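You operate a simulated robot arm through the tools that you are given. There is no shell and no other tool. Be economical: measure what you need, move in short steps, check, and stop when the job is done.

You are at the controls of a simulated robot arm. One attempt, no reset.

## Task
Press the pellets in the mould to the depth printed on its lid.
Fine: stop pin in that socket first, one stroke, clear of the ram; slide out, then lay the lid on the bench.

It is judged by the outcome, as a careful person would: the job done as asked, and still so three seconds after it is handed in. It fails if anything else is knocked over, pushed out of place, dropped, spilled or broken. Lids that push on must go on centred and level and be pressed home; caps that screw on are set level and turned clockwise until they are tight.

## Robot
A 7-joint arm with a two-finger parallel gripper, fixed in place. Base frame: the origin is at the foot of the arm, x ahead of it, y to its left, z up; the work surface is at about z = 0.78. Lengths are in m, angles in rad, forces in N, time in s.
With the tool pointing down near the work surface it reaches from about 0.3 to 0.7 m from the base axis. Its first joint turns from -1.152 to 1.152 rad. Payload 1.57 kg.
The TCP is the grasp point between the finger pads, 0.03 m short of the fingertips. In the tool frame z runs along the fingers and y along their closing line. The gripper opens to 0.11 m. The fingers are 0.024 m wide and 0.012 m thick; the gripper's body (0.048 by 0.112 m) begins 0.078 m behind the TCP.
Orientation is that of the tool frame in the base frame, as a unit quaternion [w, x, y, z]. With the fingers straight down and closing along the base's y, the tool's x points along the base's -x, its y along +y and its z along -z.

## Interface
- The arm moves only by the tool apply_moves. Its argument "series" is a list that holds one entry, the list of rows, each a list of 7 numbers: the shift along the tool's x, y, z in m, then the turn, a rotation vector about the tool's x, y, z in rad, then the gripper command, from -1 (fully open) to 1 (shut), values between in proportion. In form: [[[x, y, z, ax, ay, az, claw], ...]]. A call has 1 to 12 rows; each row is the pose to reach, as a shift and turn from the pose commanded when the call began, along the tool's axes at that moment. A row lasts 0.2 s, in which the tool goes at most 0.05 m and 0.15 rad; a call with a longer step from one row to the next is refused whole, and so is a gripper value outside its range. Where a pose cannot be reached the arm comes as near as it can. A force on the tool above 60 N (or 10 N above the force at the start of the call, whichever is more), or a blocked arm, ends the call early, and 0.2 s more pass. The fingers move at their own pace (about 0.108 m/s each) and stop on an object; they squeeze with about 33 N. The grip force told is the motor's: it shows also when the fingers shut on nothing. Time passes only in rows, and 0.2 s behind the last, so rows that repeat a pose let the fingers close. The reply holds the time, the measured pose of the TCP, the force on the tool along the base axes, the opening and the grip force, in the units named above and with some noise, and new pictures: "show" is both (left out), scene, wrist or none.
- Cameras (640 x 400 px; columns grow to the right, rows downward): "scene" is fixed at [0.1657, -0.399, 1.4022]; the picture's right is [0.55, -0.84, 0.00], its down [-0.49, -0.32, -0.81] and it looks along [0.68, 0.45, -0.58] (base axes); focal length 266 px, centre (320, 200). "wrist" rides on the gripper at [-0.036, 0, -0.08] in the tool frame; the picture's right is [0.00, -1.00, 0.00], its down [0.97, 0.00, -0.24] and it looks along [0.24, 0.00, 0.97] (tool axes); focal length 218 px, centre (320, 200). There is no depth. A picture from a camera that has moved, and an enlarged one, comes with that camera's place and axes in the base frame and with its lens. The place of the scene camera against the robot may be out by one fixed shift of up to 0.025 m in any direction.
- enlarge(camera, box): a new picture of the part [left, top, right, bottom] of that camera's present view, enlarged. It takes no simulated time.
- sign_off(): hands the job in; it is judged then, once.

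Go step by step. Nothing tells you positions but the pictures and the camera data: compare them with the known pose of the tool, close in by small moves and look again before you grip or let go. The budget is 120 turns and 150 pictures, counting those below and the enlarged ones. Unless the task says otherwise, let go and move clear before handing in, and close with one line.

The tools are called as a command line: name --argument value ..., lists and objects as JSON in quotes. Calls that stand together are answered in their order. apply_moves: Moves the arm, as the interface text tells. Its arguments: {"type":"object","properties":{"series":{"type":"array","items":{"type":"array","items":{"type":"array","items":{"type":"number"}}}},"show":{"type":"string","enum":["both","scene","wrist","none"]}},"required":["series"]} The other tools are called the same way: enlarge (camera, box) takes an enlarged picture of a part of a camera's view; sign_off () hands the job in.

At the start:

```text
time: 0.0
tool_pos: [0.4053, -0.1349, 1.248]
orientation: [0.0, 0.0, 1.0, 0.0]
wrist_force: [0.1, -1.0, -0.4]
opening: 0.1101
finger_force: 0.0
```

scene: 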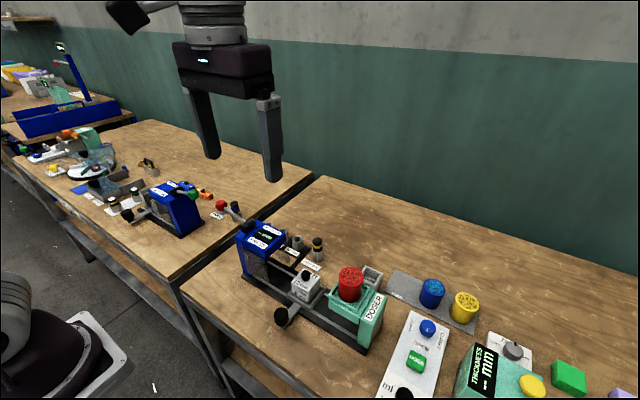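
wrist: 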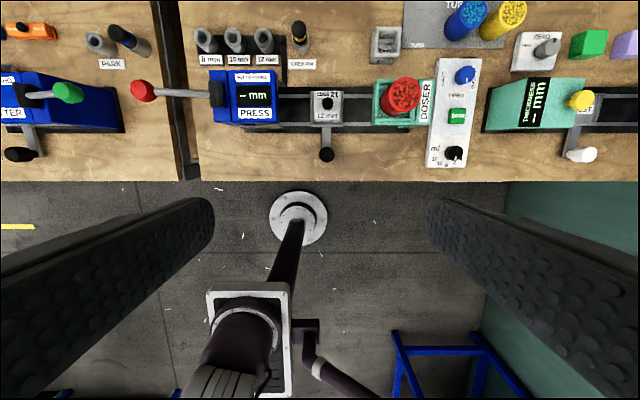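

I see a press (blue), a mould on a slide with a lid, a doser, and three sockets labelled in mm with stop pins. I'll enlarge to read the labels first.

enlarge --camera "wrist" --box '[180, 0, 420, 180]'

enlarge --camera "scene" --box '[200, 180, 400, 360]'

enlarge --camera "wrist" --box '[0, 0, 240, 180]'

```text
2.22 times, centred on (300, 90) of wrist
camera zoom: at [0.439, -0.1337, 1.3281], right [0.0, -1.0, 0.0], down [-0.97, 0.0, 0.24], along [-0.24, 0.0, -0.97], focal length 485 px, centre (364, 444)
```

zoom: 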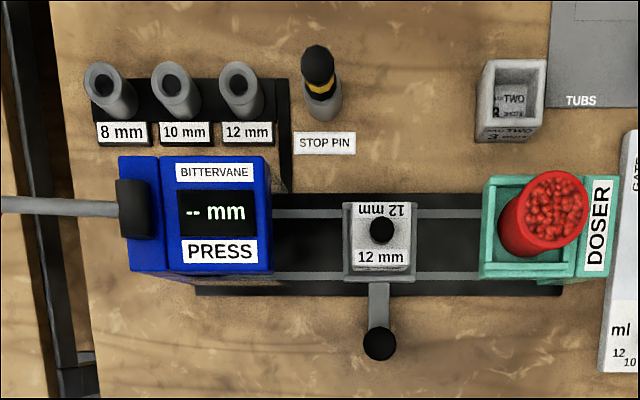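

```text
2.22 times, centred on (300, 270) of scene
camera zoom: at [0.1657, -0.399, 1.4022], right [0.55, -0.84, 0.0], down [-0.49, -0.32, -0.81], along [0.68, 0.45, -0.58], focal length 591 px, centre (364, 44)
```

zoom: 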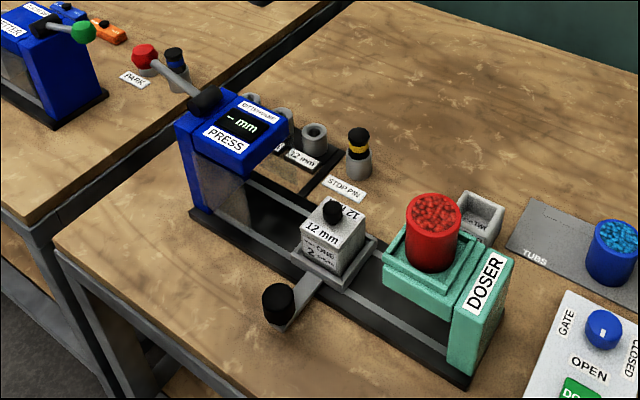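

```text
2.22 times, centred on (120, 90) of wrist
camera zoom: at [0.439, -0.1337, 1.3281], right [0.0, -1.0, 0.0], down [-0.97, 0.0, 0.24], along [-0.24, 0.0, -0.97], focal length 485 px, centre (764, 444)
```

zoom: 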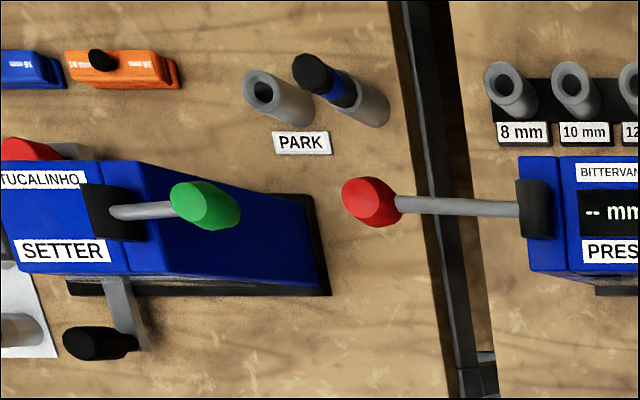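

The lid reads 12 mm, the yellow-banded pin is in the STOP PIN holder, and the empty sockets are 8, 10 and 12 mm. I'll move closer for a second viewpoint to measure.

apply_moves --series '[[[-0.03, 0.01, 0.03, 0, 0, 0, -1], [-0.06, 0.02, 0.06, 0, 0, 0, -1], [-0.09, 0.03, 0.09, 0, 0, 0, -1], [-0.12, 0.04, 0.11, 0, 0, 0, -1], [-0.14, 0.045, 0.13, 0, 0, 0, -1], [-0.14, 0.045, 0.13, 0, 0, 0, -1]]]' --show "both"

```text
time: 1.4
tool_pos: [0.5452, -0.0901, 1.1174]
orientation: [0.0, -0.001, 1.0, 0.0]
wrist_force: [0.5, -0.4, 0.1]
opening: 0.1099
finger_force: 0.0
camera wrist: at [0.5795, -0.089, 1.1975], right [0.0, -1.0, 0.0], down [-0.97, 0.0, 0.24], along [-0.24, 0.0, -0.97], focal length 218 px, centre (320, 200)
```

scene: 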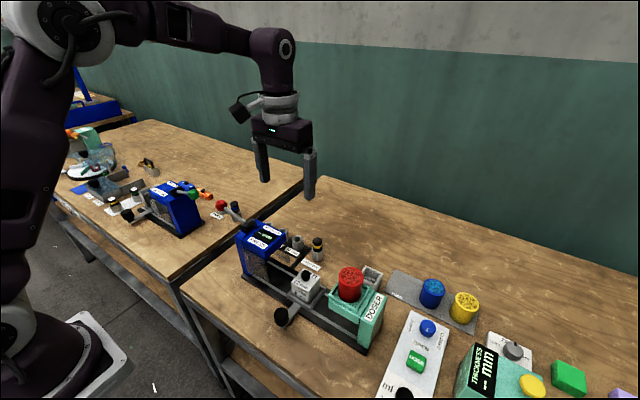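
wrist: 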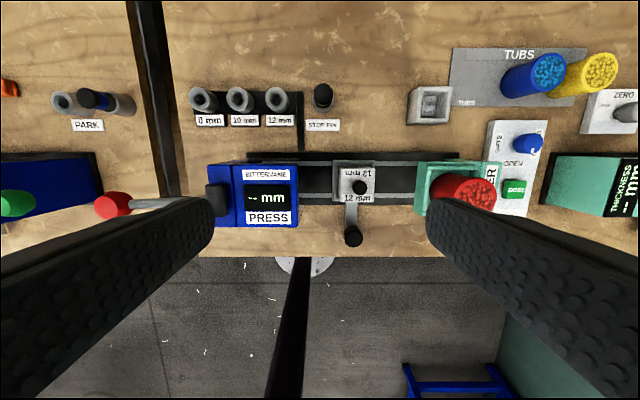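

The wrist camera is now nearer. I'll enlarge to triangulate against the first picture.

enlarge --camera "wrist" --box '[170, 70, 410, 250]'

enlarge --camera "wrist" --box '[40, 70, 280, 250]'

```text
2.22 times, centred on (290, 160) of wrist
camera zoom: at [0.5795, -0.089, 1.1975], right [0.0, -1.0, 0.0], down [-0.97, 0.0, 0.24], along [-0.24, 0.0, -0.97], focal length 485 px, centre (387, 289)
```

zoom: 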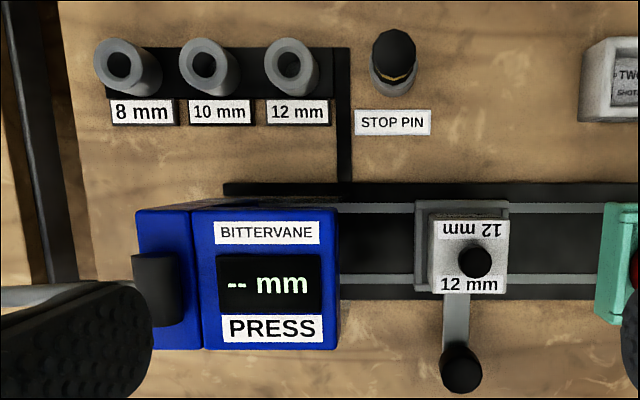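

```text
2.22 times, centred on (160, 160) of wrist
camera zoom: at [0.5795, -0.089, 1.1975], right [0.0, -1.0, 0.0], down [-0.97, 0.0, 0.24], along [-0.24, 0.0, -0.97], focal length 485 px, centre (676, 289)
```

zoom: 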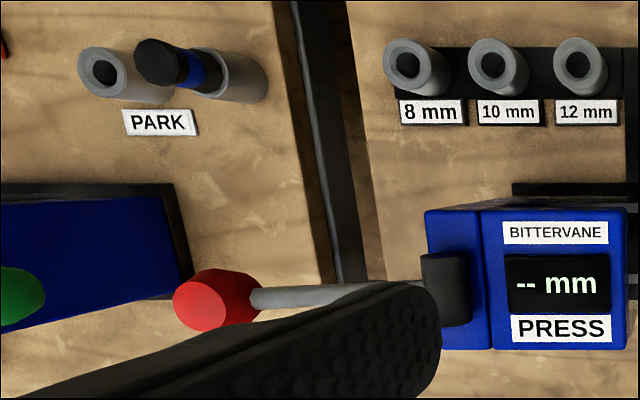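

Triangulated: pin top ≈ (0.657, -0.094, 0.853), 12 mm socket ≈ (0.653, -0.022, 0.828), lid knob ≈ (0.52, -0.148, 0.877), slide handle ≈ (0.42, -0.15, 0.82), lever knob ≈ (0.518, 0.133, 0.972). Next I go above the pin.

apply_moves --series '[[[-0.035, -0.001, 0.02, 0, 0, 0, -0.1], [-0.075, -0.002, 0.04, 0, 0, 0, -0.1], [-0.111, -0.004, 0.07, 0, 0, 0, -0.1], [-0.111, -0.004, 0.11, 0, 0, 0, -0.1], [-0.111, -0.004, 0.15, 0, 0, 0, -0.1], [-0.111, -0.004, 0.17, 0, 0, 0, -0.1], [-0.111, -0.004, 0.17, 0, 0, 0, -0.1]]]' --show "both"

enlarge --camera "wrist" --box '[200, 100, 440, 250]'

enlarge --camera "scene" --box '[250, 180, 380, 290]'

```text
time: 3.0
tool_pos: [0.6548, -0.0927, 0.9461]
orientation: [0.0, 0.0, 1.0, 0.0]
wrist_force: [0.6, -0.5, 0.7]
opening: 0.0605
finger_force: 0.2
camera wrist: at [0.6894, -0.0915, 1.0259], right [0.0, -1.0, 0.0], down [-0.97, 0.0, 0.24], along [-0.24, 0.0, -0.97], focal length 218 px, centre (320, 200)
```

scene: 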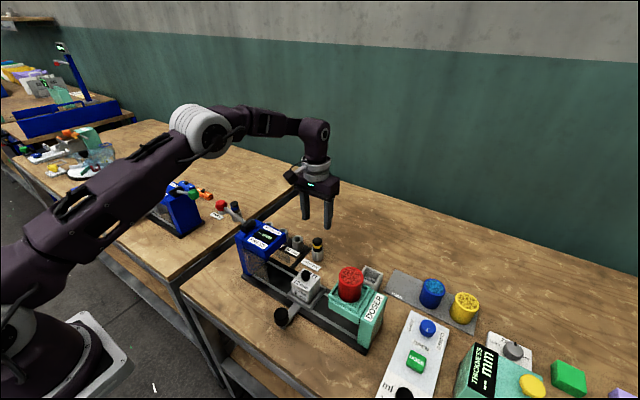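
wrist: 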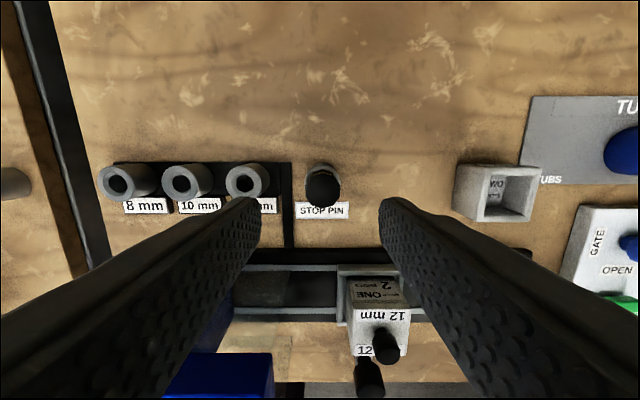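

```text
2.67 times, centred on (320, 175) of wrist
camera zoom: at [0.6894, -0.0915, 1.0259], right [0.0, -1.0, 0.0], down [-0.97, 0.0, 0.24], along [-0.24, 0.0, -0.97], focal length 582 px, centre (320, 267)
```

zoom: 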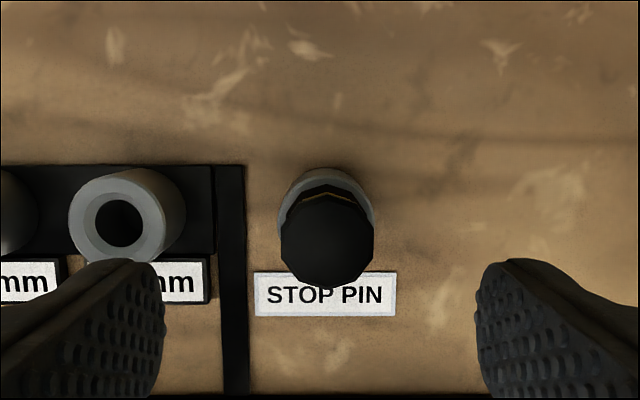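

```text
3.64 times, centred on (315, 235) of scene
camera zoom: at [0.1657, -0.399, 1.4022], right [0.55, -0.84, 0.0], down [-0.49, -0.32, -0.81], along [0.68, 0.45, -0.58], focal length 966 px, centre (338, 73)
```

zoom: 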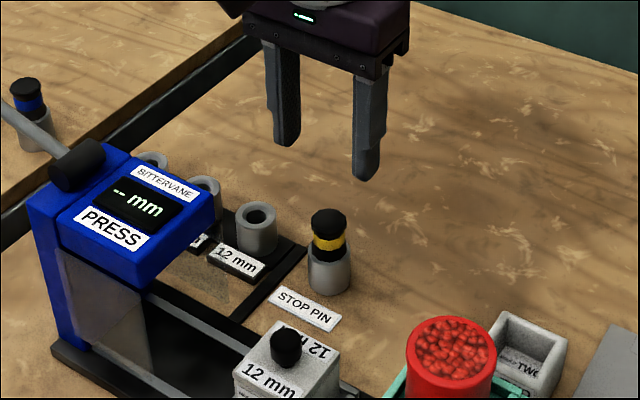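

The pin cap (about 28 mm across) is centred under the gripper at (0.655, -0.0937), its top about 0.853. I'll descend with the fingertips just above the holder, then look before gripping.

apply_moves --series '[[[0, -0.001, 0.03, 0, 0, 0, -0.1], [0, -0.001, 0.06, 0, 0, 0, -0.1], [0, -0.001, 0.08, 0, 0, 0, -0.1], [0, -0.001, 0.09, 0, 0, 0, -0.1], [0, -0.001, 0.09, 0, 0, 0, -0.1]]]' --show "both"

enlarge --camera "scene" --box '[250, 180, 380, 290]'

```text
time: 4.2
tool_pos: [0.6557, -0.0941, 0.8561]
orientation: [0.0, 0.0, 1.0, 0.0]
wrist_force: [-0.2, -0.5, 0.3]
opening: 0.0605
finger_force: 0.0
camera wrist: at [0.6907, -0.0939, 0.9367], right [0.0, -1.0, 0.0], down [-0.97, 0.0, 0.24], along [-0.24, 0.0, -0.97], focal length 218 px, centre (320, 200)
```

scene: 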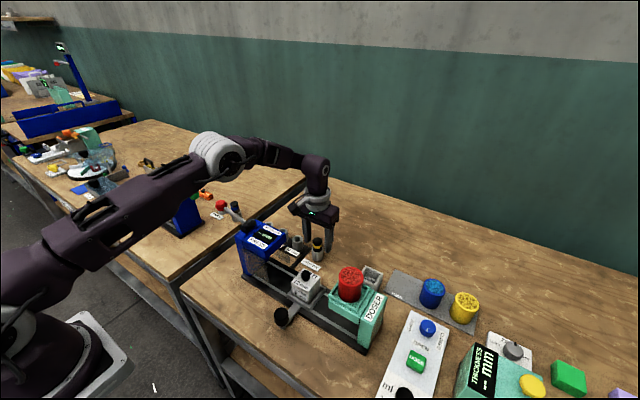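
wrist: 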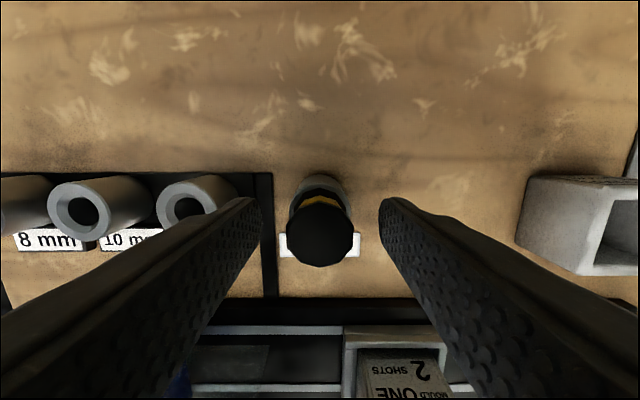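

```text
3.64 times, centred on (315, 235) of scene
camera zoom: at [0.1657, -0.399, 1.4022], right [0.55, -0.84, 0.0], down [-0.49, -0.32, -0.81], along [0.68, 0.45, -0.58], focal length 966 px, centre (338, 73)
```

zoom: 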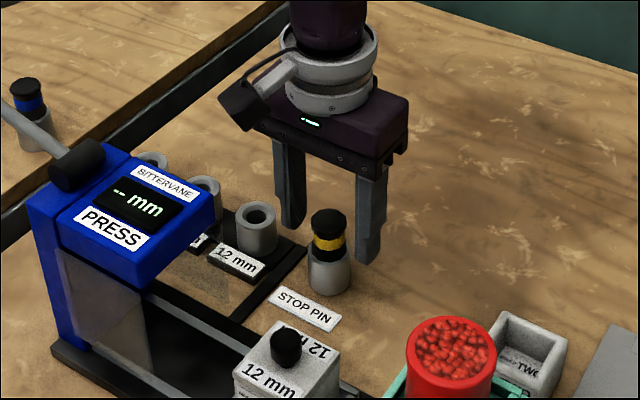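

The fingers straddle the cap, centred in y and x. Lower 3 mm and close.

apply_moves --series '[[[-0.001, 0, 0.003, 0, 0, 0, -0.1], [-0.001, 0, 0.003, 0, 0, 0, 0.3], [-0.001, 0, 0.003, 0, 0, 0, 1], [-0.001, 0, 0.003, 0, 0, 0, 1], [-0.001, 0, 0.003, 0, 0, 0, 1]]]' --show "wrist"

```text
time: 5.4
tool_pos: [0.6572, -0.0944, 0.854]
orientation: [0.001, 0.0, 1.0, 0.0]
wrist_force: [0.5, -0.5, 0.5]
opening: 0.0266
finger_force: 32.9
camera wrist: at [0.6921, -0.0939, 0.9344], right [0.0, -1.0, 0.0], down [-0.97, 0.0, 0.24], along [-0.24, 0.0, -0.97], focal length 218 px, centre (320, 200)
```

wrist: 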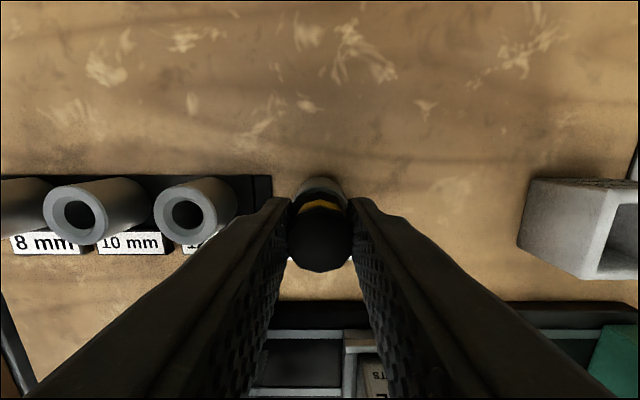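

The cap is held at 27 mm with no lateral force. Lift straight up.

apply_moves --series '[[[0, 0, -0.015, 0, 0, 0, 1], [0, 0, -0.03, 0, 0, 0, 1], [0, 0, -0.05, 0, 0, 0, 1], [0, 0, -0.07, 0, 0, 0, 1], [0, 0, -0.07, 0, 0, 0, 1]]]' --show "both"

enlarge --camera "scene" --box '[250, 180, 380, 290]'

enlarge --camera "wrist" --box '[160, 100, 400, 300]'

```text
time: 6.6
tool_pos: [0.6571, -0.0951, 0.9257]
orientation: [0.0, 0.0, 1.0, 0.0]
wrist_force: [-0.4, 0.3, -1.9]
opening: 0.0268
finger_force: 32.6
camera wrist: at [0.6918, -0.0938, 1.0052], right [0.0, -1.0, 0.0], down [-0.97, 0.0, 0.24], along [-0.24, 0.0, -0.97], focal length 218 px, centre (320, 200)
```

scene: 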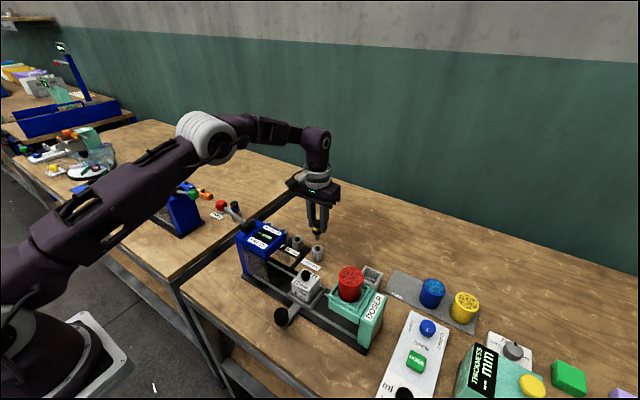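
wrist: 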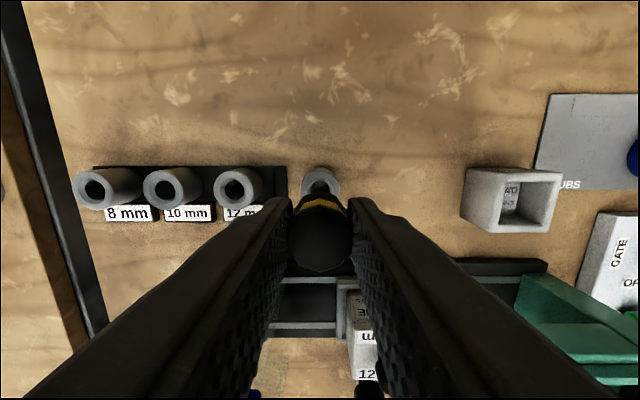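

```text
3.64 times, centred on (315, 235) of scene
camera zoom: at [0.1657, -0.399, 1.4022], right [0.55, -0.84, 0.0], down [-0.49, -0.32, -0.81], along [0.68, 0.45, -0.58], focal length 966 px, centre (338, 73)
```

zoom: 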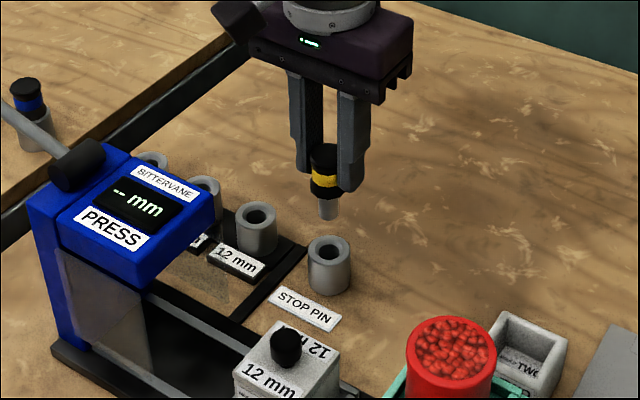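

```text
2.00 times, centred on (280, 200) of wrist
camera zoom: at [0.6918, -0.0938, 1.0052], right [0.0, -1.0, 0.0], down [-0.97, 0.0, 0.24], along [-0.24, 0.0, -0.97], focal length 436 px, centre (400, 200)
```

zoom: 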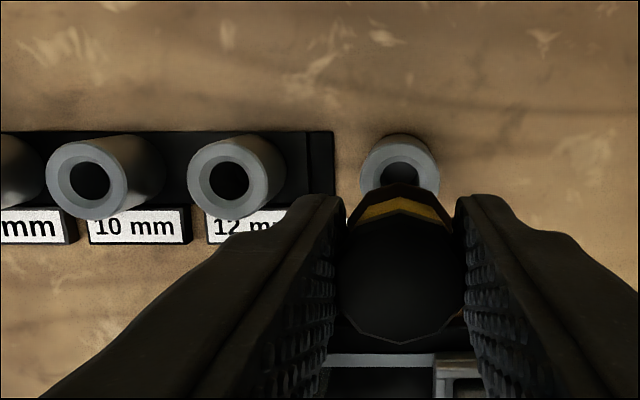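

The pin is free; its shaft is about 16 mm and the socket hole about 20 mm. The 12 mm socket lies ≈ +0.070 m in y and about level in x; I move over it and look.

apply_moves --series '[[[0, 0.025, 0, 0, 0, 0, 1], [0, 0.05, 0, 0, 0, 0, 1], [0, 0.07, 0, 0, 0, 0, 1], [0, 0.071, 0.012, 0, 0, 0, 1], [0, 0.071, 0.018, 0, 0, 0, 1], [0, 0.071, 0.018, 0, 0, 0, 1]]]' --show "both"

enlarge --camera "scene" --box '[260, 200, 350, 270]'

enlarge --camera "wrist" --box '[230, 120, 410, 260]'

```text
time: 8.0
tool_pos: [0.6574, -0.025, 0.9067]
orientation: [0.0, 0.0, 1.0, 0.0]
wrist_force: [-1.2, -0.3, -1.7]
opening: 0.0267
finger_force: 33.2
camera wrist: at [0.6917, -0.0233, 0.987], right [0.0, -1.0, 0.0], down [-0.97, 0.0, 0.24], along [-0.24, 0.0, -0.97], focal length 218 px, centre (320, 200)
```

scene: 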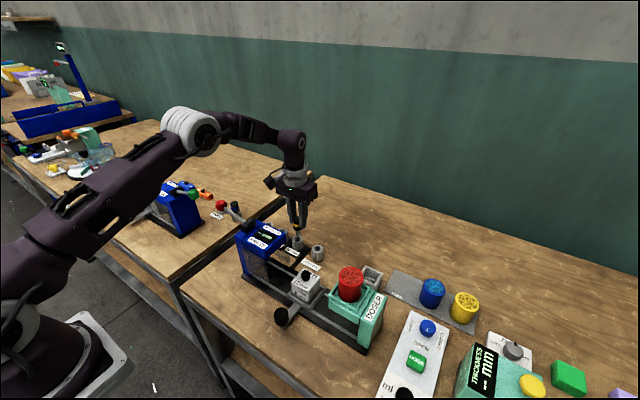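
wrist: 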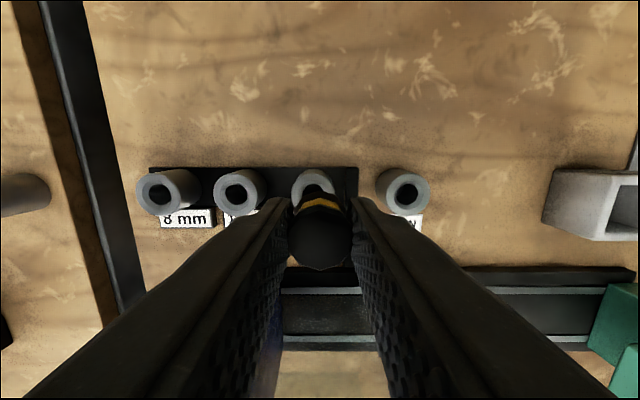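

```text
5.71 times, centred on (305, 235) of scene
camera zoom: at [0.1657, -0.399, 1.4022], right [0.55, -0.84, 0.0], down [-0.49, -0.32, -0.81], along [0.68, 0.45, -0.58], focal length 1519 px, centre (406, 0)
```

zoom: 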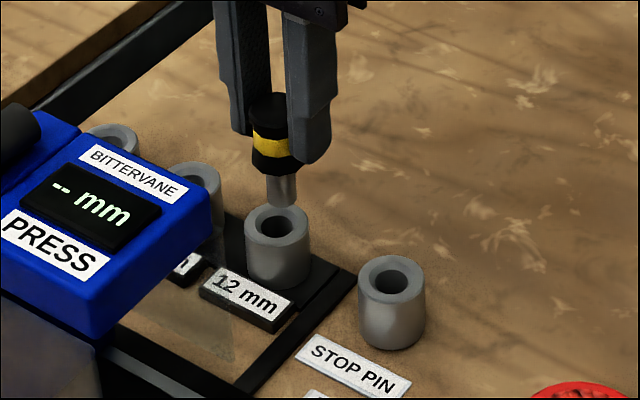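

```text
2.86 times, centred on (320, 190) of wrist
camera zoom: at [0.6917, -0.0233, 0.987], right [0.0, -1.0, 0.0], down [-0.97, 0.0, 0.24], along [-0.24, 0.0, -0.97], focal length 624 px, centre (320, 229)
```

zoom: 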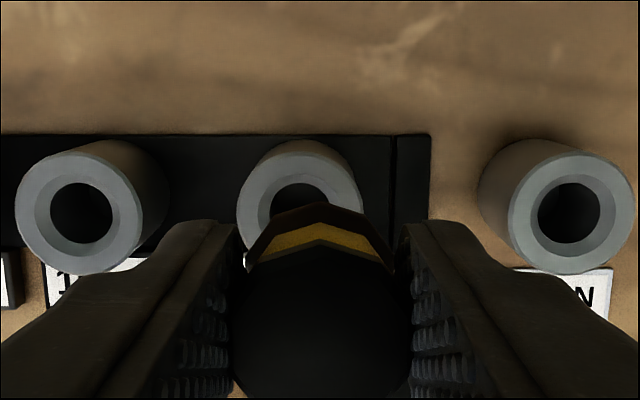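

All the tube tops are level (z ≈ 0.817) and in one row in x; both cameras put the 12 mm socket a further +0.0057 m in y from the pin. I correct that and lower gently.

apply_moves --series '[[[0, 0.0057, 0, 0, 0, 0, 1], [0, 0.0057, 0.01, 0, 0, 0, 1], [0, 0.0057, 0.02, 0, 0, 0, 1], [0, 0.0057, 0.028, 0, 0, 0, 1], [0, 0.0057, 0.034, 0, 0, 0, 1], [0, 0.0057, 0.04, 0, 0, 0, 1], [0, 0.0057, 0.04, 0, 0, 0, 1]]]' --show "none"

enlarge --camera "scene" --box '[260, 200, 350, 270]'

```text
time: 9.6
tool_pos: [0.6565, -0.0185, 0.8673]
orientation: [0.0, 0.0, 1.0, 0.001]
wrist_force: [0.2, -0.6, -0.5]
opening: 0.0268
finger_force: 33.1
```

```text
5.71 times, centred on (305, 235) of scene
camera zoom: at [0.1657, -0.399, 1.4022], right [0.55, -0.84, 0.0], down [-0.49, -0.32, -0.81], along [0.68, 0.45, -0.58], focal length 1519 px, centre (406, 0)
```

zoom: 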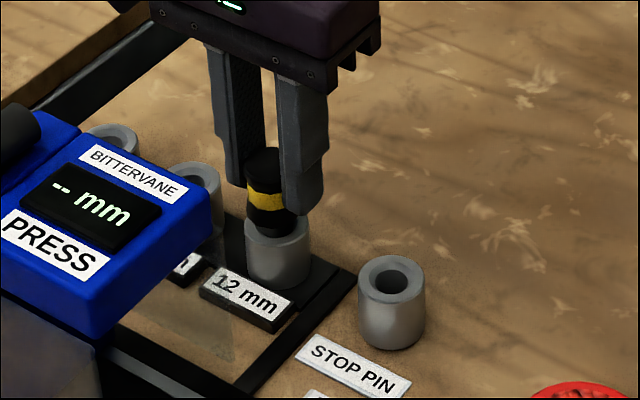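

The shaft has entered the 12 mm socket without force. I'll lower it the last ~13 mm until it seats.

apply_moves --series '[[[0, 0, 0.005, 0, 0, 0, 1], [0, 0, 0.009, 0, 0, 0, 1], [0, 0, 0.012, 0, 0, 0, 1], [0, 0, 0.0135, 0, 0, 0, 1], [0, 0, 0.0135, 0, 0, 0, 1]]]' --show "none"

enlarge --camera "scene" --box '[260, 200, 350, 270]'

```text
time: 10.8
tool_pos: [0.6578, -0.0183, 0.8549]
orientation: [0.002, 0.0, 1.0, 0.001]
wrist_force: [0.8, 1.1, 20.4]
opening: 0.0265
finger_force: 32.7
```

```text
5.71 times, centred on (305, 235) of scene
camera zoom: at [0.1653, -0.3989, 1.4023], right [0.55, -0.84, 0.0], down [-0.49, -0.32, -0.81], along [0.68, 0.45, -0.58], focal length 1519 px, centre (406, 0)
```

zoom: 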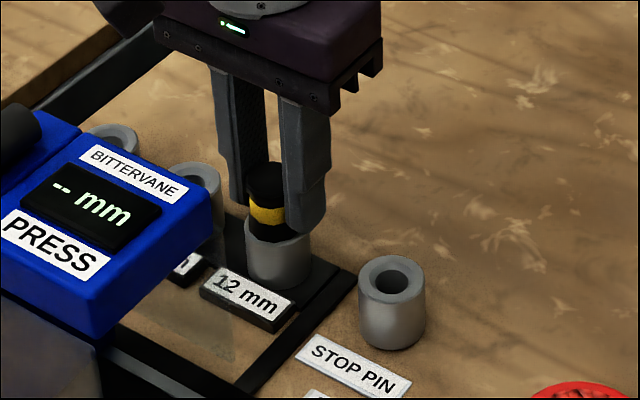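

It's seated (20 N contact, same height as in its holder). I ease off, open, and lift clear.

apply_moves --series '[[[0, 0, -0.0015, 0, 0, 0, 1], [0, 0, -0.0015, 0, 0, 0, -0.1], [0, 0, -0.0015, 0, 0, 0, -0.1], [0, 0, -0.03, 0, 0, 0, -0.1], [0, 0, -0.07, 0, 0, 0, -0.1], [0, 0, -0.11, 0, 0, 0, -0.1], [0, 0, -0.15, 0, 0, 0, -0.1], [0, 0, -0.17, 0, 0, 0, -0.1]]]' --show "wrist"

enlarge --camera "scene" --box '[230, 190, 390, 350]'

```text
time: 12.6
tool_pos: [0.6556, -0.0178, 1.0257]
orientation: [0.0, 0.0, 1.0, 0.001]
wrist_force: [0.4, 0.2, 0.1]
opening: 0.0605
finger_force: 0.0
camera wrist: at [0.691, -0.0157, 1.1045], right [0.0, -1.0, 0.0], down [-0.97, 0.0, 0.24], along [-0.24, 0.0, -0.97], focal length 218 px, centre (320, 200)
```

wrist: 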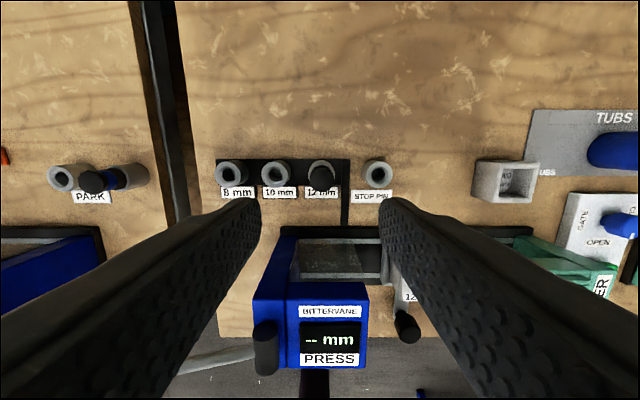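

```text
2.50 times, centred on (310, 270) of scene
camera zoom: at [0.1657, -0.399, 1.4022], right [0.55, -0.84, 0.0], down [-0.49, -0.32, -0.81], along [0.68, 0.45, -0.58], focal length 664 px, centre (345, 25)
```

zoom: 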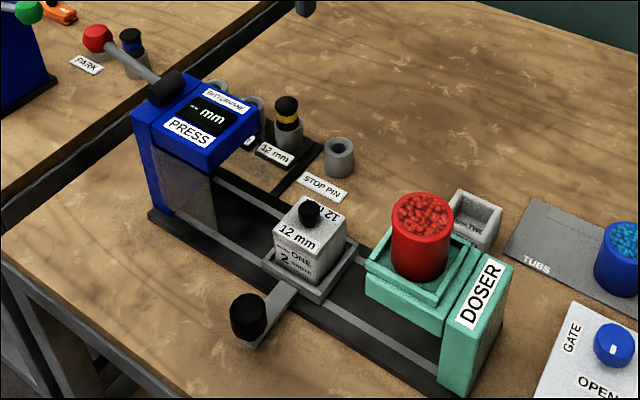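

The pin sits in the 12 mm socket. Next is the slide handle at about (0.42, -0.15); I move above it at safe height and look.

apply_moves --series '[[[0.02, -0.022, -0.01, 0, 0, 0, -0.3], [0.06, -0.044, -0.01, 0, 0, 0, -0.3], [0.1, -0.066, -0.01, 0, 0, 0, -0.3], [0.14, -0.088, -0.01, 0, 0, 0, -0.3], [0.18, -0.11, -0.01, 0, 0, 0, -0.3], [0.215, -0.132, 0, 0, 0, 0, -0.3], [0.235, -0.132, 0.03, 0, 0, 0, -0.3], [0.235, -0.132, 0.07, 0, 0, 0, -0.3], [0.235, -0.132, 0.07, 0, 0, 0, -0.3]]]' --show "both"

enlarge --camera "scene" --box '[230, 220, 370, 350]'

enlarge --camera "wrist" --box '[200, 60, 440, 260]'

```text
time: 14.6
tool_pos: [0.4211, -0.1505, 0.9532]
orientation: [0.0, 0.0, 1.0, 0.0]
wrist_force: [-0.6, 0.2, 0.3]
opening: 0.0715
finger_force: 0.1
camera wrist: at [0.4561, -0.1493, 1.0334], right [0.0, -1.0, 0.0], down [-0.97, 0.0, 0.24], along [-0.24, 0.0, -0.97], focal length 218 px, centre (320, 200)
```

scene: 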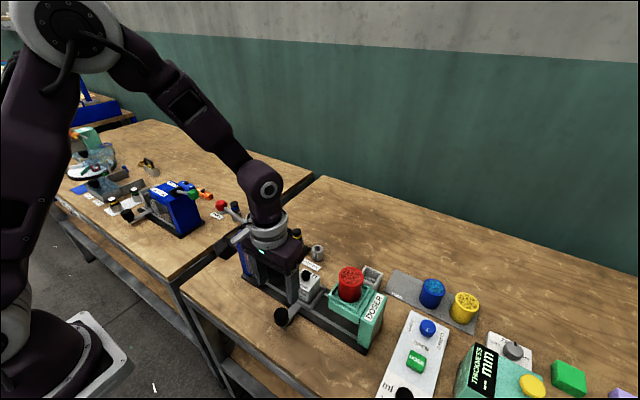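
wrist: 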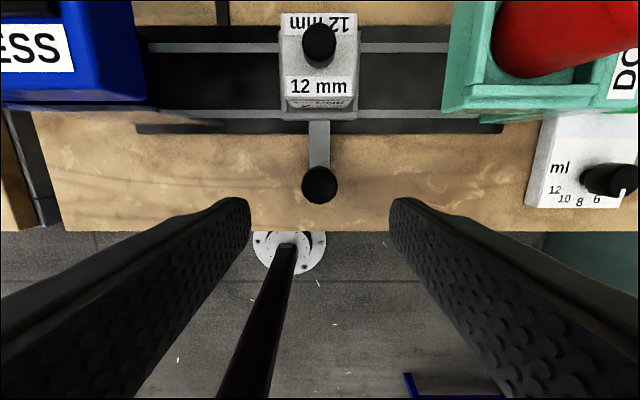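

```text
3.08 times, centred on (300, 285) of scene
camera zoom: at [0.1657, -0.399, 1.4022], right [0.55, -0.84, 0.0], down [-0.49, -0.32, -0.81], along [0.68, 0.45, -0.58], focal length 818 px, centre (382, -62)
```

zoom: 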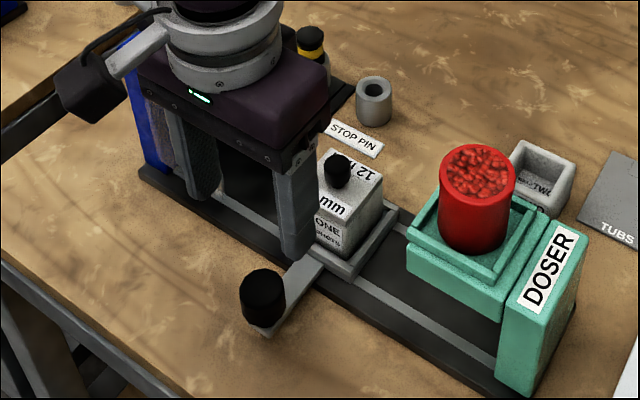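

```text
2.00 times, centred on (320, 160) of wrist
camera zoom: at [0.4561, -0.1493, 1.0334], right [0.0, -1.0, 0.0], down [-0.97, 0.0, 0.24], along [-0.24, 0.0, -0.97], focal length 436 px, centre (320, 280)
```

zoom: 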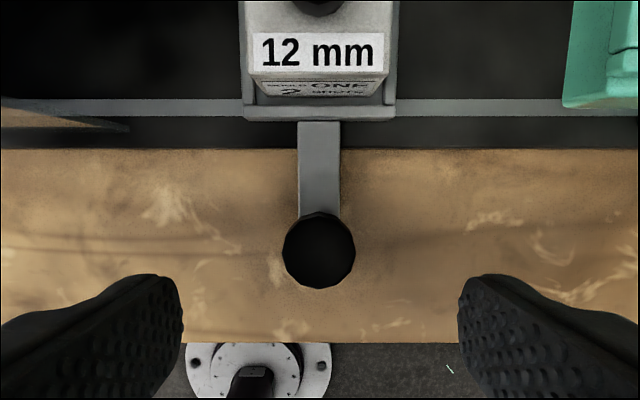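

The handle knob (vertical cylinder, ~33 mm, centred at (0.42, -0.149)) is right below. Lower around it with the fingers slightly toward the robot to stay clear of the press.

apply_moves --series '[[[0.006, 0.0015, 0.03, 0, 0, 0, -0.3], [0.006, 0.0015, 0.06, 0, 0, 0, -0.3], [0.006, 0.0015, 0.09, 0, 0, 0, -0.3], [0.006, 0.0015, 0.105, 0, 0, 0, -0.3], [0.006, 0.0015, 0.113, 0, 0, 0, -0.3], [0.006, 0.0015, 0.113, 0, 0, 0, -0.3]]]' --show "wrist"

enlarge --camera "scene" --box '[230, 220, 370, 350]'

```text
time: 16.0
tool_pos: [0.4161, -0.148, 0.8413]
orientation: [0.0, 0.0, 1.0, 0.0]
wrist_force: [0.1, -0.4, 0.0]
opening: 0.0715
finger_force: 0.1
camera wrist: at [0.4496, -0.1473, 0.9199], right [0.0, -1.0, 0.0], down [-0.97, 0.0, 0.24], along [-0.24, 0.0, -0.97], focal length 218 px, centre (320, 200)
```

wrist: 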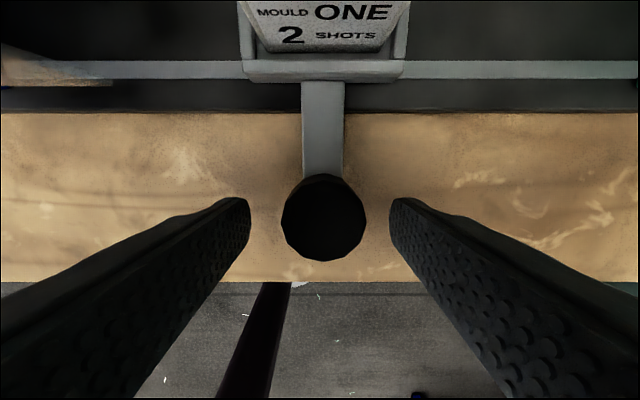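

```text
3.08 times, centred on (300, 285) of scene
camera zoom: at [0.1657, -0.399, 1.4022], right [0.55, -0.84, 0.0], down [-0.49, -0.32, -0.81], along [0.68, 0.45, -0.58], focal length 818 px, centre (382, -62)
```

zoom: 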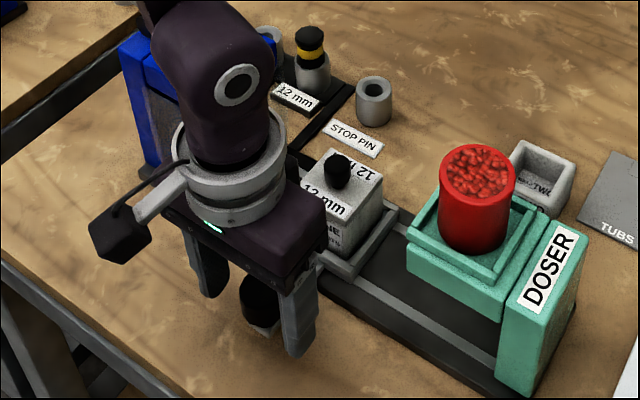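

Fingers straddle the knob. Close and check.

apply_moves --series '[[[0, -0.0008, 0.002, 0, 0, 0, 0.2], [0, -0.0008, 0.002, 0, 0, 0, 1], [0, -0.0008, 0.002, 0, 0, 0, 1], [0, -0.0008, 0.002, 0, 0, 0, 1]]]' --show "none"

```text
time: 17.0
tool_pos: [0.4154, -0.1499, 0.8382]
orientation: [0.0, -0.001, 1.0, 0.0]
wrist_force: [-0.7, -0.3, 5.0]
opening: 0.0337
finger_force: 41.3
```

Gripped on the knob (34 mm). Now slide toward the press in small steps.

apply_moves --series '[[[0, 0.005, -0.0005, 0, 0, 0, 1], [0, 0.015, -0.0005, 0, 0, 0, 1], [0, 0.03, -0.0005, 0, 0, 0, 1], [0, 0.045, -0.0005, 0, 0, 0, 1], [0, 0.06, -0.0005, 0, 0, 0, 1], [0, 0.075, -0.0005, 0, 0, 0, 1], [0, 0.085, -0.0005, 0, 0, 0, 1], [0, 0.09, -0.0005, 0, 0, 0, 1]]]' --show "both"

enlarge --camera "scene" --box '[220, 210, 360, 340]'

```text
time: 18.8
tool_pos: [0.4147, -0.0588, 0.8392]
orientation: [-0.001, 0.0, 1.0, 0.0]
wrist_force: [-6.1, -1.4, -13.0]
opening: 0.0339
finger_force: 41.4
camera wrist: at [0.45, -0.0581, 0.9182], right [0.0, -1.0, 0.0], down [-0.97, 0.0, 0.24], along [-0.24, 0.0, -0.97], focal length 218 px, centre (320, 200)
```

scene: 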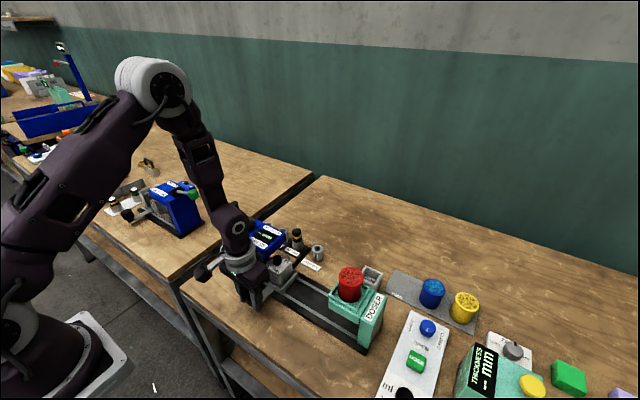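
wrist: 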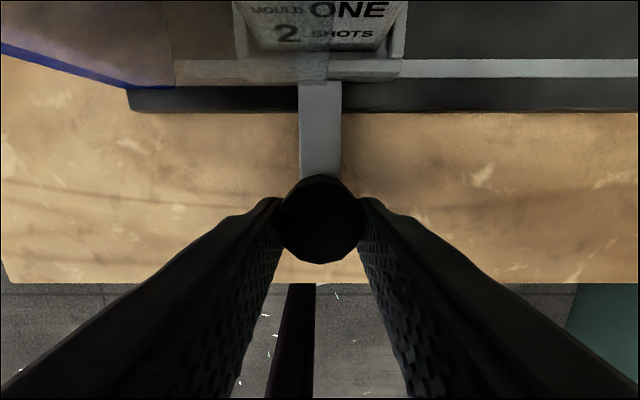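

```text
3.08 times, centred on (290, 275) of scene
camera zoom: at [0.1657, -0.399, 1.4022], right [0.55, -0.84, 0.0], down [-0.49, -0.32, -0.81], along [0.68, 0.45, -0.58], focal length 818 px, centre (412, -31)
```

zoom: 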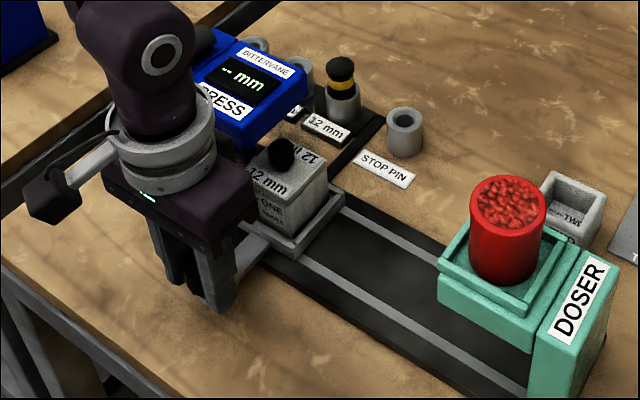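

The slide runs freely. Continue in small steps toward the stop.

apply_moves --series '[[[0, 0.006, 0.0005, 0, 0, 0, 1], [0, 0.012, 0.0005, 0, 0, 0, 1], [0, 0.018, 0.0005, 0, 0, 0, 1], [0, 0.022, 0.0005, 0, 0, 0, 1], [0, 0.026, 0.0005, 0, 0, 0, 1]]]' --show "none"

enlarge --camera "scene" --box '[220, 210, 360, 340]'

```text
time: 20.0
tool_pos: [0.4154, -0.0321, 0.839]
orientation: [-0.001, 0.0, 1.0, 0.0]
wrist_force: [-3.4, 0.7, -23.9]
opening: 0.0337
finger_force: 41.3
```

```text
3.08 times, centred on (290, 275) of scene
camera zoom: at [0.166, -0.399, 1.4022], right [0.55, -0.84, 0.0], down [-0.49, -0.32, -0.81], along [0.68, 0.45, -0.58], focal length 818 px, centre (412, -31)
```

zoom: 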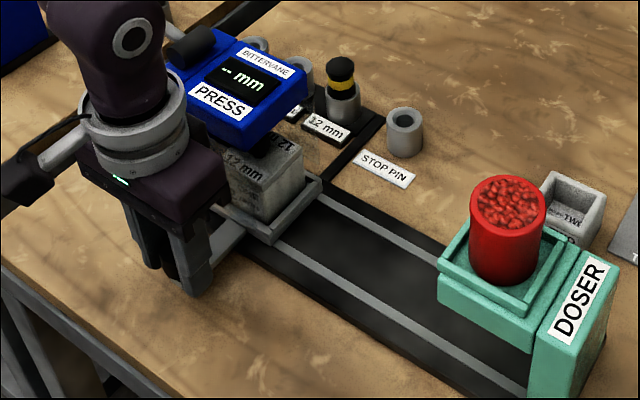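

No stop reached yet; the vertical load is building a bit, so I ease down 2 mm while continuing.

apply_moves --series '[[[0, 0.0, 0.001, 0, 0, 0, 1], [0, 0.003, 0.0018, 0, 0, 0, 1], [0, 0.006, 0.0018, 0, 0, 0, 1], [0, 0.009, 0.0018, 0, 0, 0, 1], [0, 0.012, 0.0018, 0, 0, 0, 1], [0, 0.015, 0.0018, 0, 0, 0, 1]]]' --show "none"

enlarge --camera "scene" --box '[220, 210, 360, 340]'

```text
time: 21.1
tool_pos: [0.4157, -0.0299, 0.8379]
orientation: [0.002, 0.006, 1.0, -0.004]
wrist_force: [0.5, -10.4, 0.3]
opening: 0.034
finger_force: 41.7
stopped in row 5: the force on the tool passed its limit (the readings are from after the stop); the commanded pose is now the measured one
```

```text
3.08 times, centred on (290, 275) of scene
camera zoom: at [0.1657, -0.3992, 1.4021], right [0.55, -0.84, 0.0], down [-0.49, -0.32, -0.81], along [0.68, 0.45, -0.58], focal length 818 px, centre (412, -31)
```

zoom: 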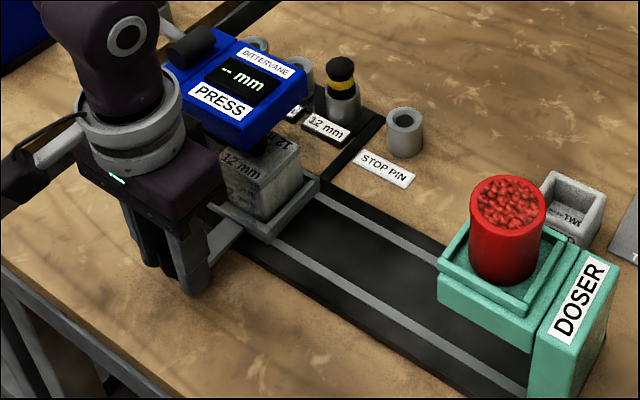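

The slide hit its end stop after 0.12 m of travel, placing the mould under the ram. I release and go up.

apply_moves --series '[[[0, 0, 0, 0, 0, 0, 0.2], [0, 0, 0, 0, 0, 0, -0.2], [0, 0, 0, 0, 0, 0, -0.3], [0, 0, -0.03, 0, 0, 0, -0.3], [0, 0, -0.07, 0, 0, 0, -0.3], [0.0, 0, -0.12, 0, 0, 0, -0.3], [0.0, 0.03, -0.16, 0, 0, 0, -0.3], [-0.03, 0.06, -0.18, 0, 0, 0, -0.3], [-0.05, 0.09, -0.2, 0, 0, 0, -0.3], [-0.05, 0.09, -0.2, 0, 0, 0, -0.3]]]' --show "both"

enlarge --camera "scene" --box '[190, 170, 350, 310]'

enlarge --camera "wrist" --box '[200, 60, 440, 260]'

```text
time: 23.3
tool_pos: [0.4687, 0.0626, 1.0368]
orientation: [0.002, 0.006, 1.0, -0.004]
wrist_force: [0.5, -0.3, 0.3]
opening: 0.0714
finger_force: 0.1
camera wrist: at [0.5024, 0.0643, 1.117], right [-0.01, -1.0, 0.01], down [-0.97, 0.01, 0.24], along [-0.24, -0.01, -0.97], focal length 218 px, centre (320, 200)
```

scene: 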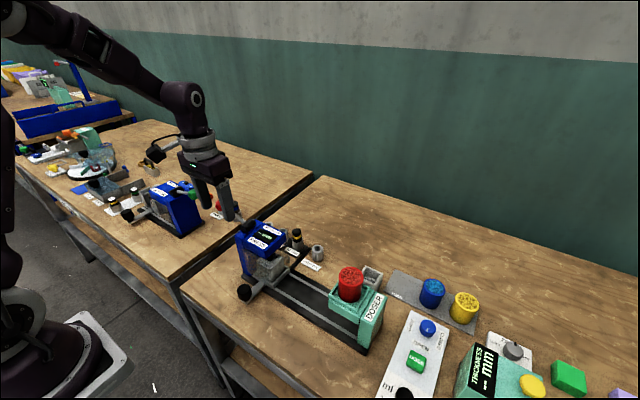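
wrist: 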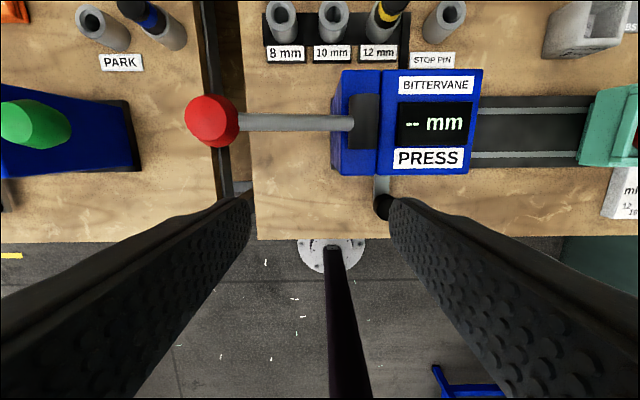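

```text
2.86 times, centred on (270, 240) of scene
camera zoom: at [0.1657, -0.399, 1.4022], right [0.55, -0.84, 0.0], down [-0.49, -0.32, -0.81], along [0.68, 0.45, -0.58], focal length 759 px, centre (463, 86)
```

zoom: 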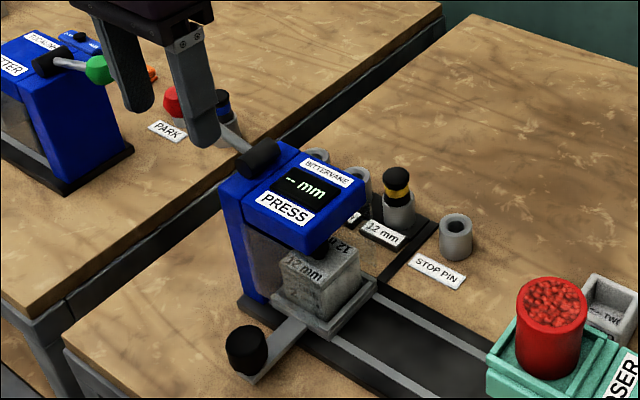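

```text
2.00 times, centred on (320, 160) of wrist
camera zoom: at [0.5024, 0.0643, 1.117], right [-0.01, -1.0, 0.01], down [-0.97, 0.01, 0.24], along [-0.24, -0.01, -0.97], focal length 436 px, centre (320, 280)
```

zoom: 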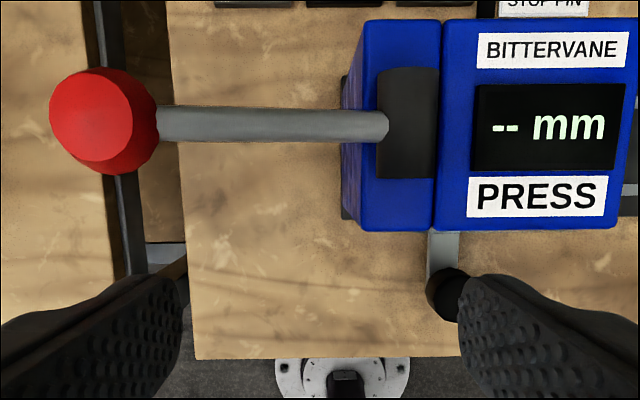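

The mould is under the ram. The lever hinges on a hub at about (0.519, 0.031, 0.943) about the x axis, with its red knob at about (0.519, 0.129, 0.976). I'll turn the gripper 90° so the fingers close along x and can follow the lever's arc, and move above the knob.

apply_moves --series '[[[-0.005, 0.006, -0.01, 0, 0, -0.144, -0.3], [-0.01, 0.012, -0.02, 0, 0, -0.288, -0.3], [-0.015, 0.018, -0.03, 0, 0, -0.432, -0.3], [-0.02, 0.024, -0.03, 0, 0, -0.576, -0.3], [-0.025, 0.03, -0.03, 0, 0, -0.72, -0.3], [-0.03, 0.036, -0.03, 0, 0, -0.864, -0.3], [-0.035, 0.042, -0.03, 0, 0, -1.008, -0.3], [-0.04, 0.048, -0.03, 0, 0, -1.152, -0.3], [-0.045, 0.054, -0.03, 0, 0, -1.296, -0.3], [-0.05, 0.06, -0.03, 0, 0, -1.44, -0.3], [-0.05, 0.066, -0.03, 0, 0, -1.583, -0.3], [-0.05, 0.066, -0.03, 0, 0, -1.583, -0.3]]]' --show "both"

```text
time: 25.9
tool_pos: [0.5171, 0.1273, 1.0677]
orientation: [0.001, 0.708, -0.706, 0.003]
wrist_force: [-0.1, -0.3, 0.1]
opening: 0.0715
finger_force: 0.1
camera wrist: at [0.515, 0.166, 1.1464], right [1.0, 0.0, 0.0], down [0.0, -0.97, 0.25], along [0.0, -0.25, -0.97], focal length 218 px, centre (320, 200)
```

scene: 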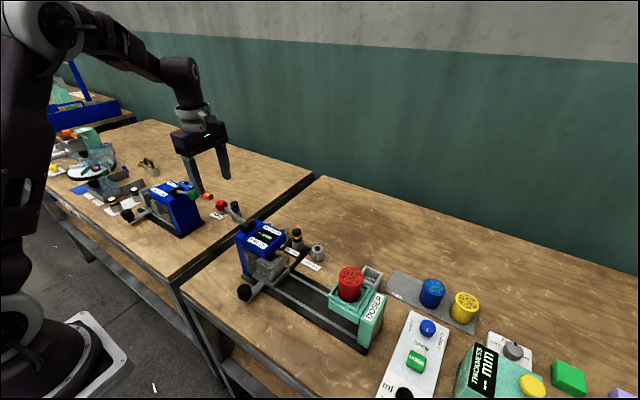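
wrist: 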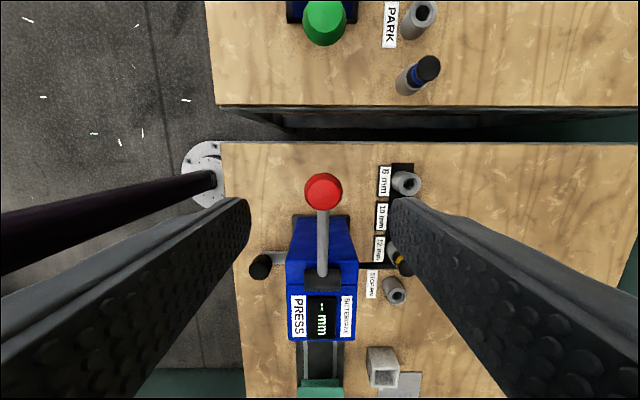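

Turned, and the knob is directly below at (0.518, 0.129). Lower around it.

apply_moves --series '[[[-0.001, -0.0008, 0.03, 0, 0, 0, -0.3], [-0.001, -0.0008, 0.06, 0, 0, 0, -0.3], [-0.001, -0.0008, 0.085, 0, 0, 0, -0.3], [-0.001, -0.0008, 0.095, 0, 0, 0, -0.3], [-0.001, -0.0008, 0.095, 0, 0, 0, -0.3]]]' --show "wrist"

enlarge --camera "scene" --box '[170, 150, 310, 290]'

```text
time: 27.1
tool_pos: [0.5169, 0.129, 0.9691]
orientation: [0.001, 0.707, -0.707, 0.004]
wrist_force: [0.1, 0.0, 0.6]
opening: 0.0717
finger_force: 0.0
camera wrist: at [0.5158, 0.1669, 1.0497], right [1.0, 0.0, 0.0], down [0.0, -0.97, 0.25], along [0.0, -0.25, -0.97], focal length 218 px, centre (320, 200)
```

wrist: 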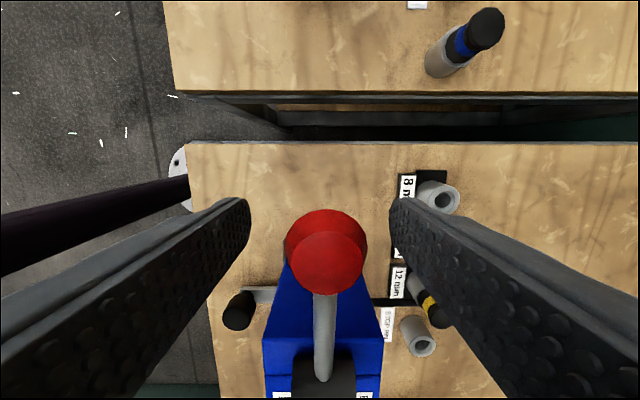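

```text
2.86 times, centred on (240, 220) of scene
camera zoom: at [0.1657, -0.399, 1.4022], right [0.55, -0.84, 0.0], down [-0.49, -0.32, -0.81], along [0.68, 0.45, -0.58], focal length 759 px, centre (549, 143)
```

zoom: 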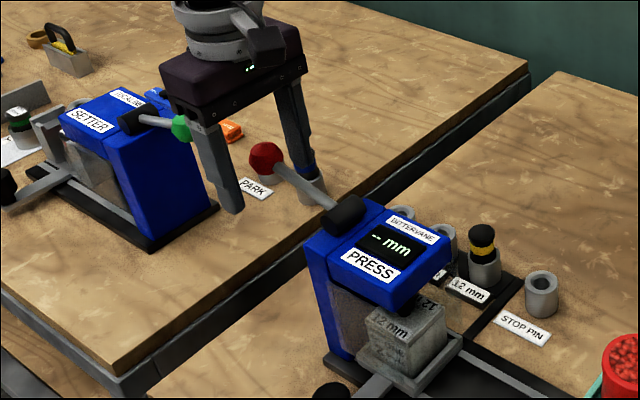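

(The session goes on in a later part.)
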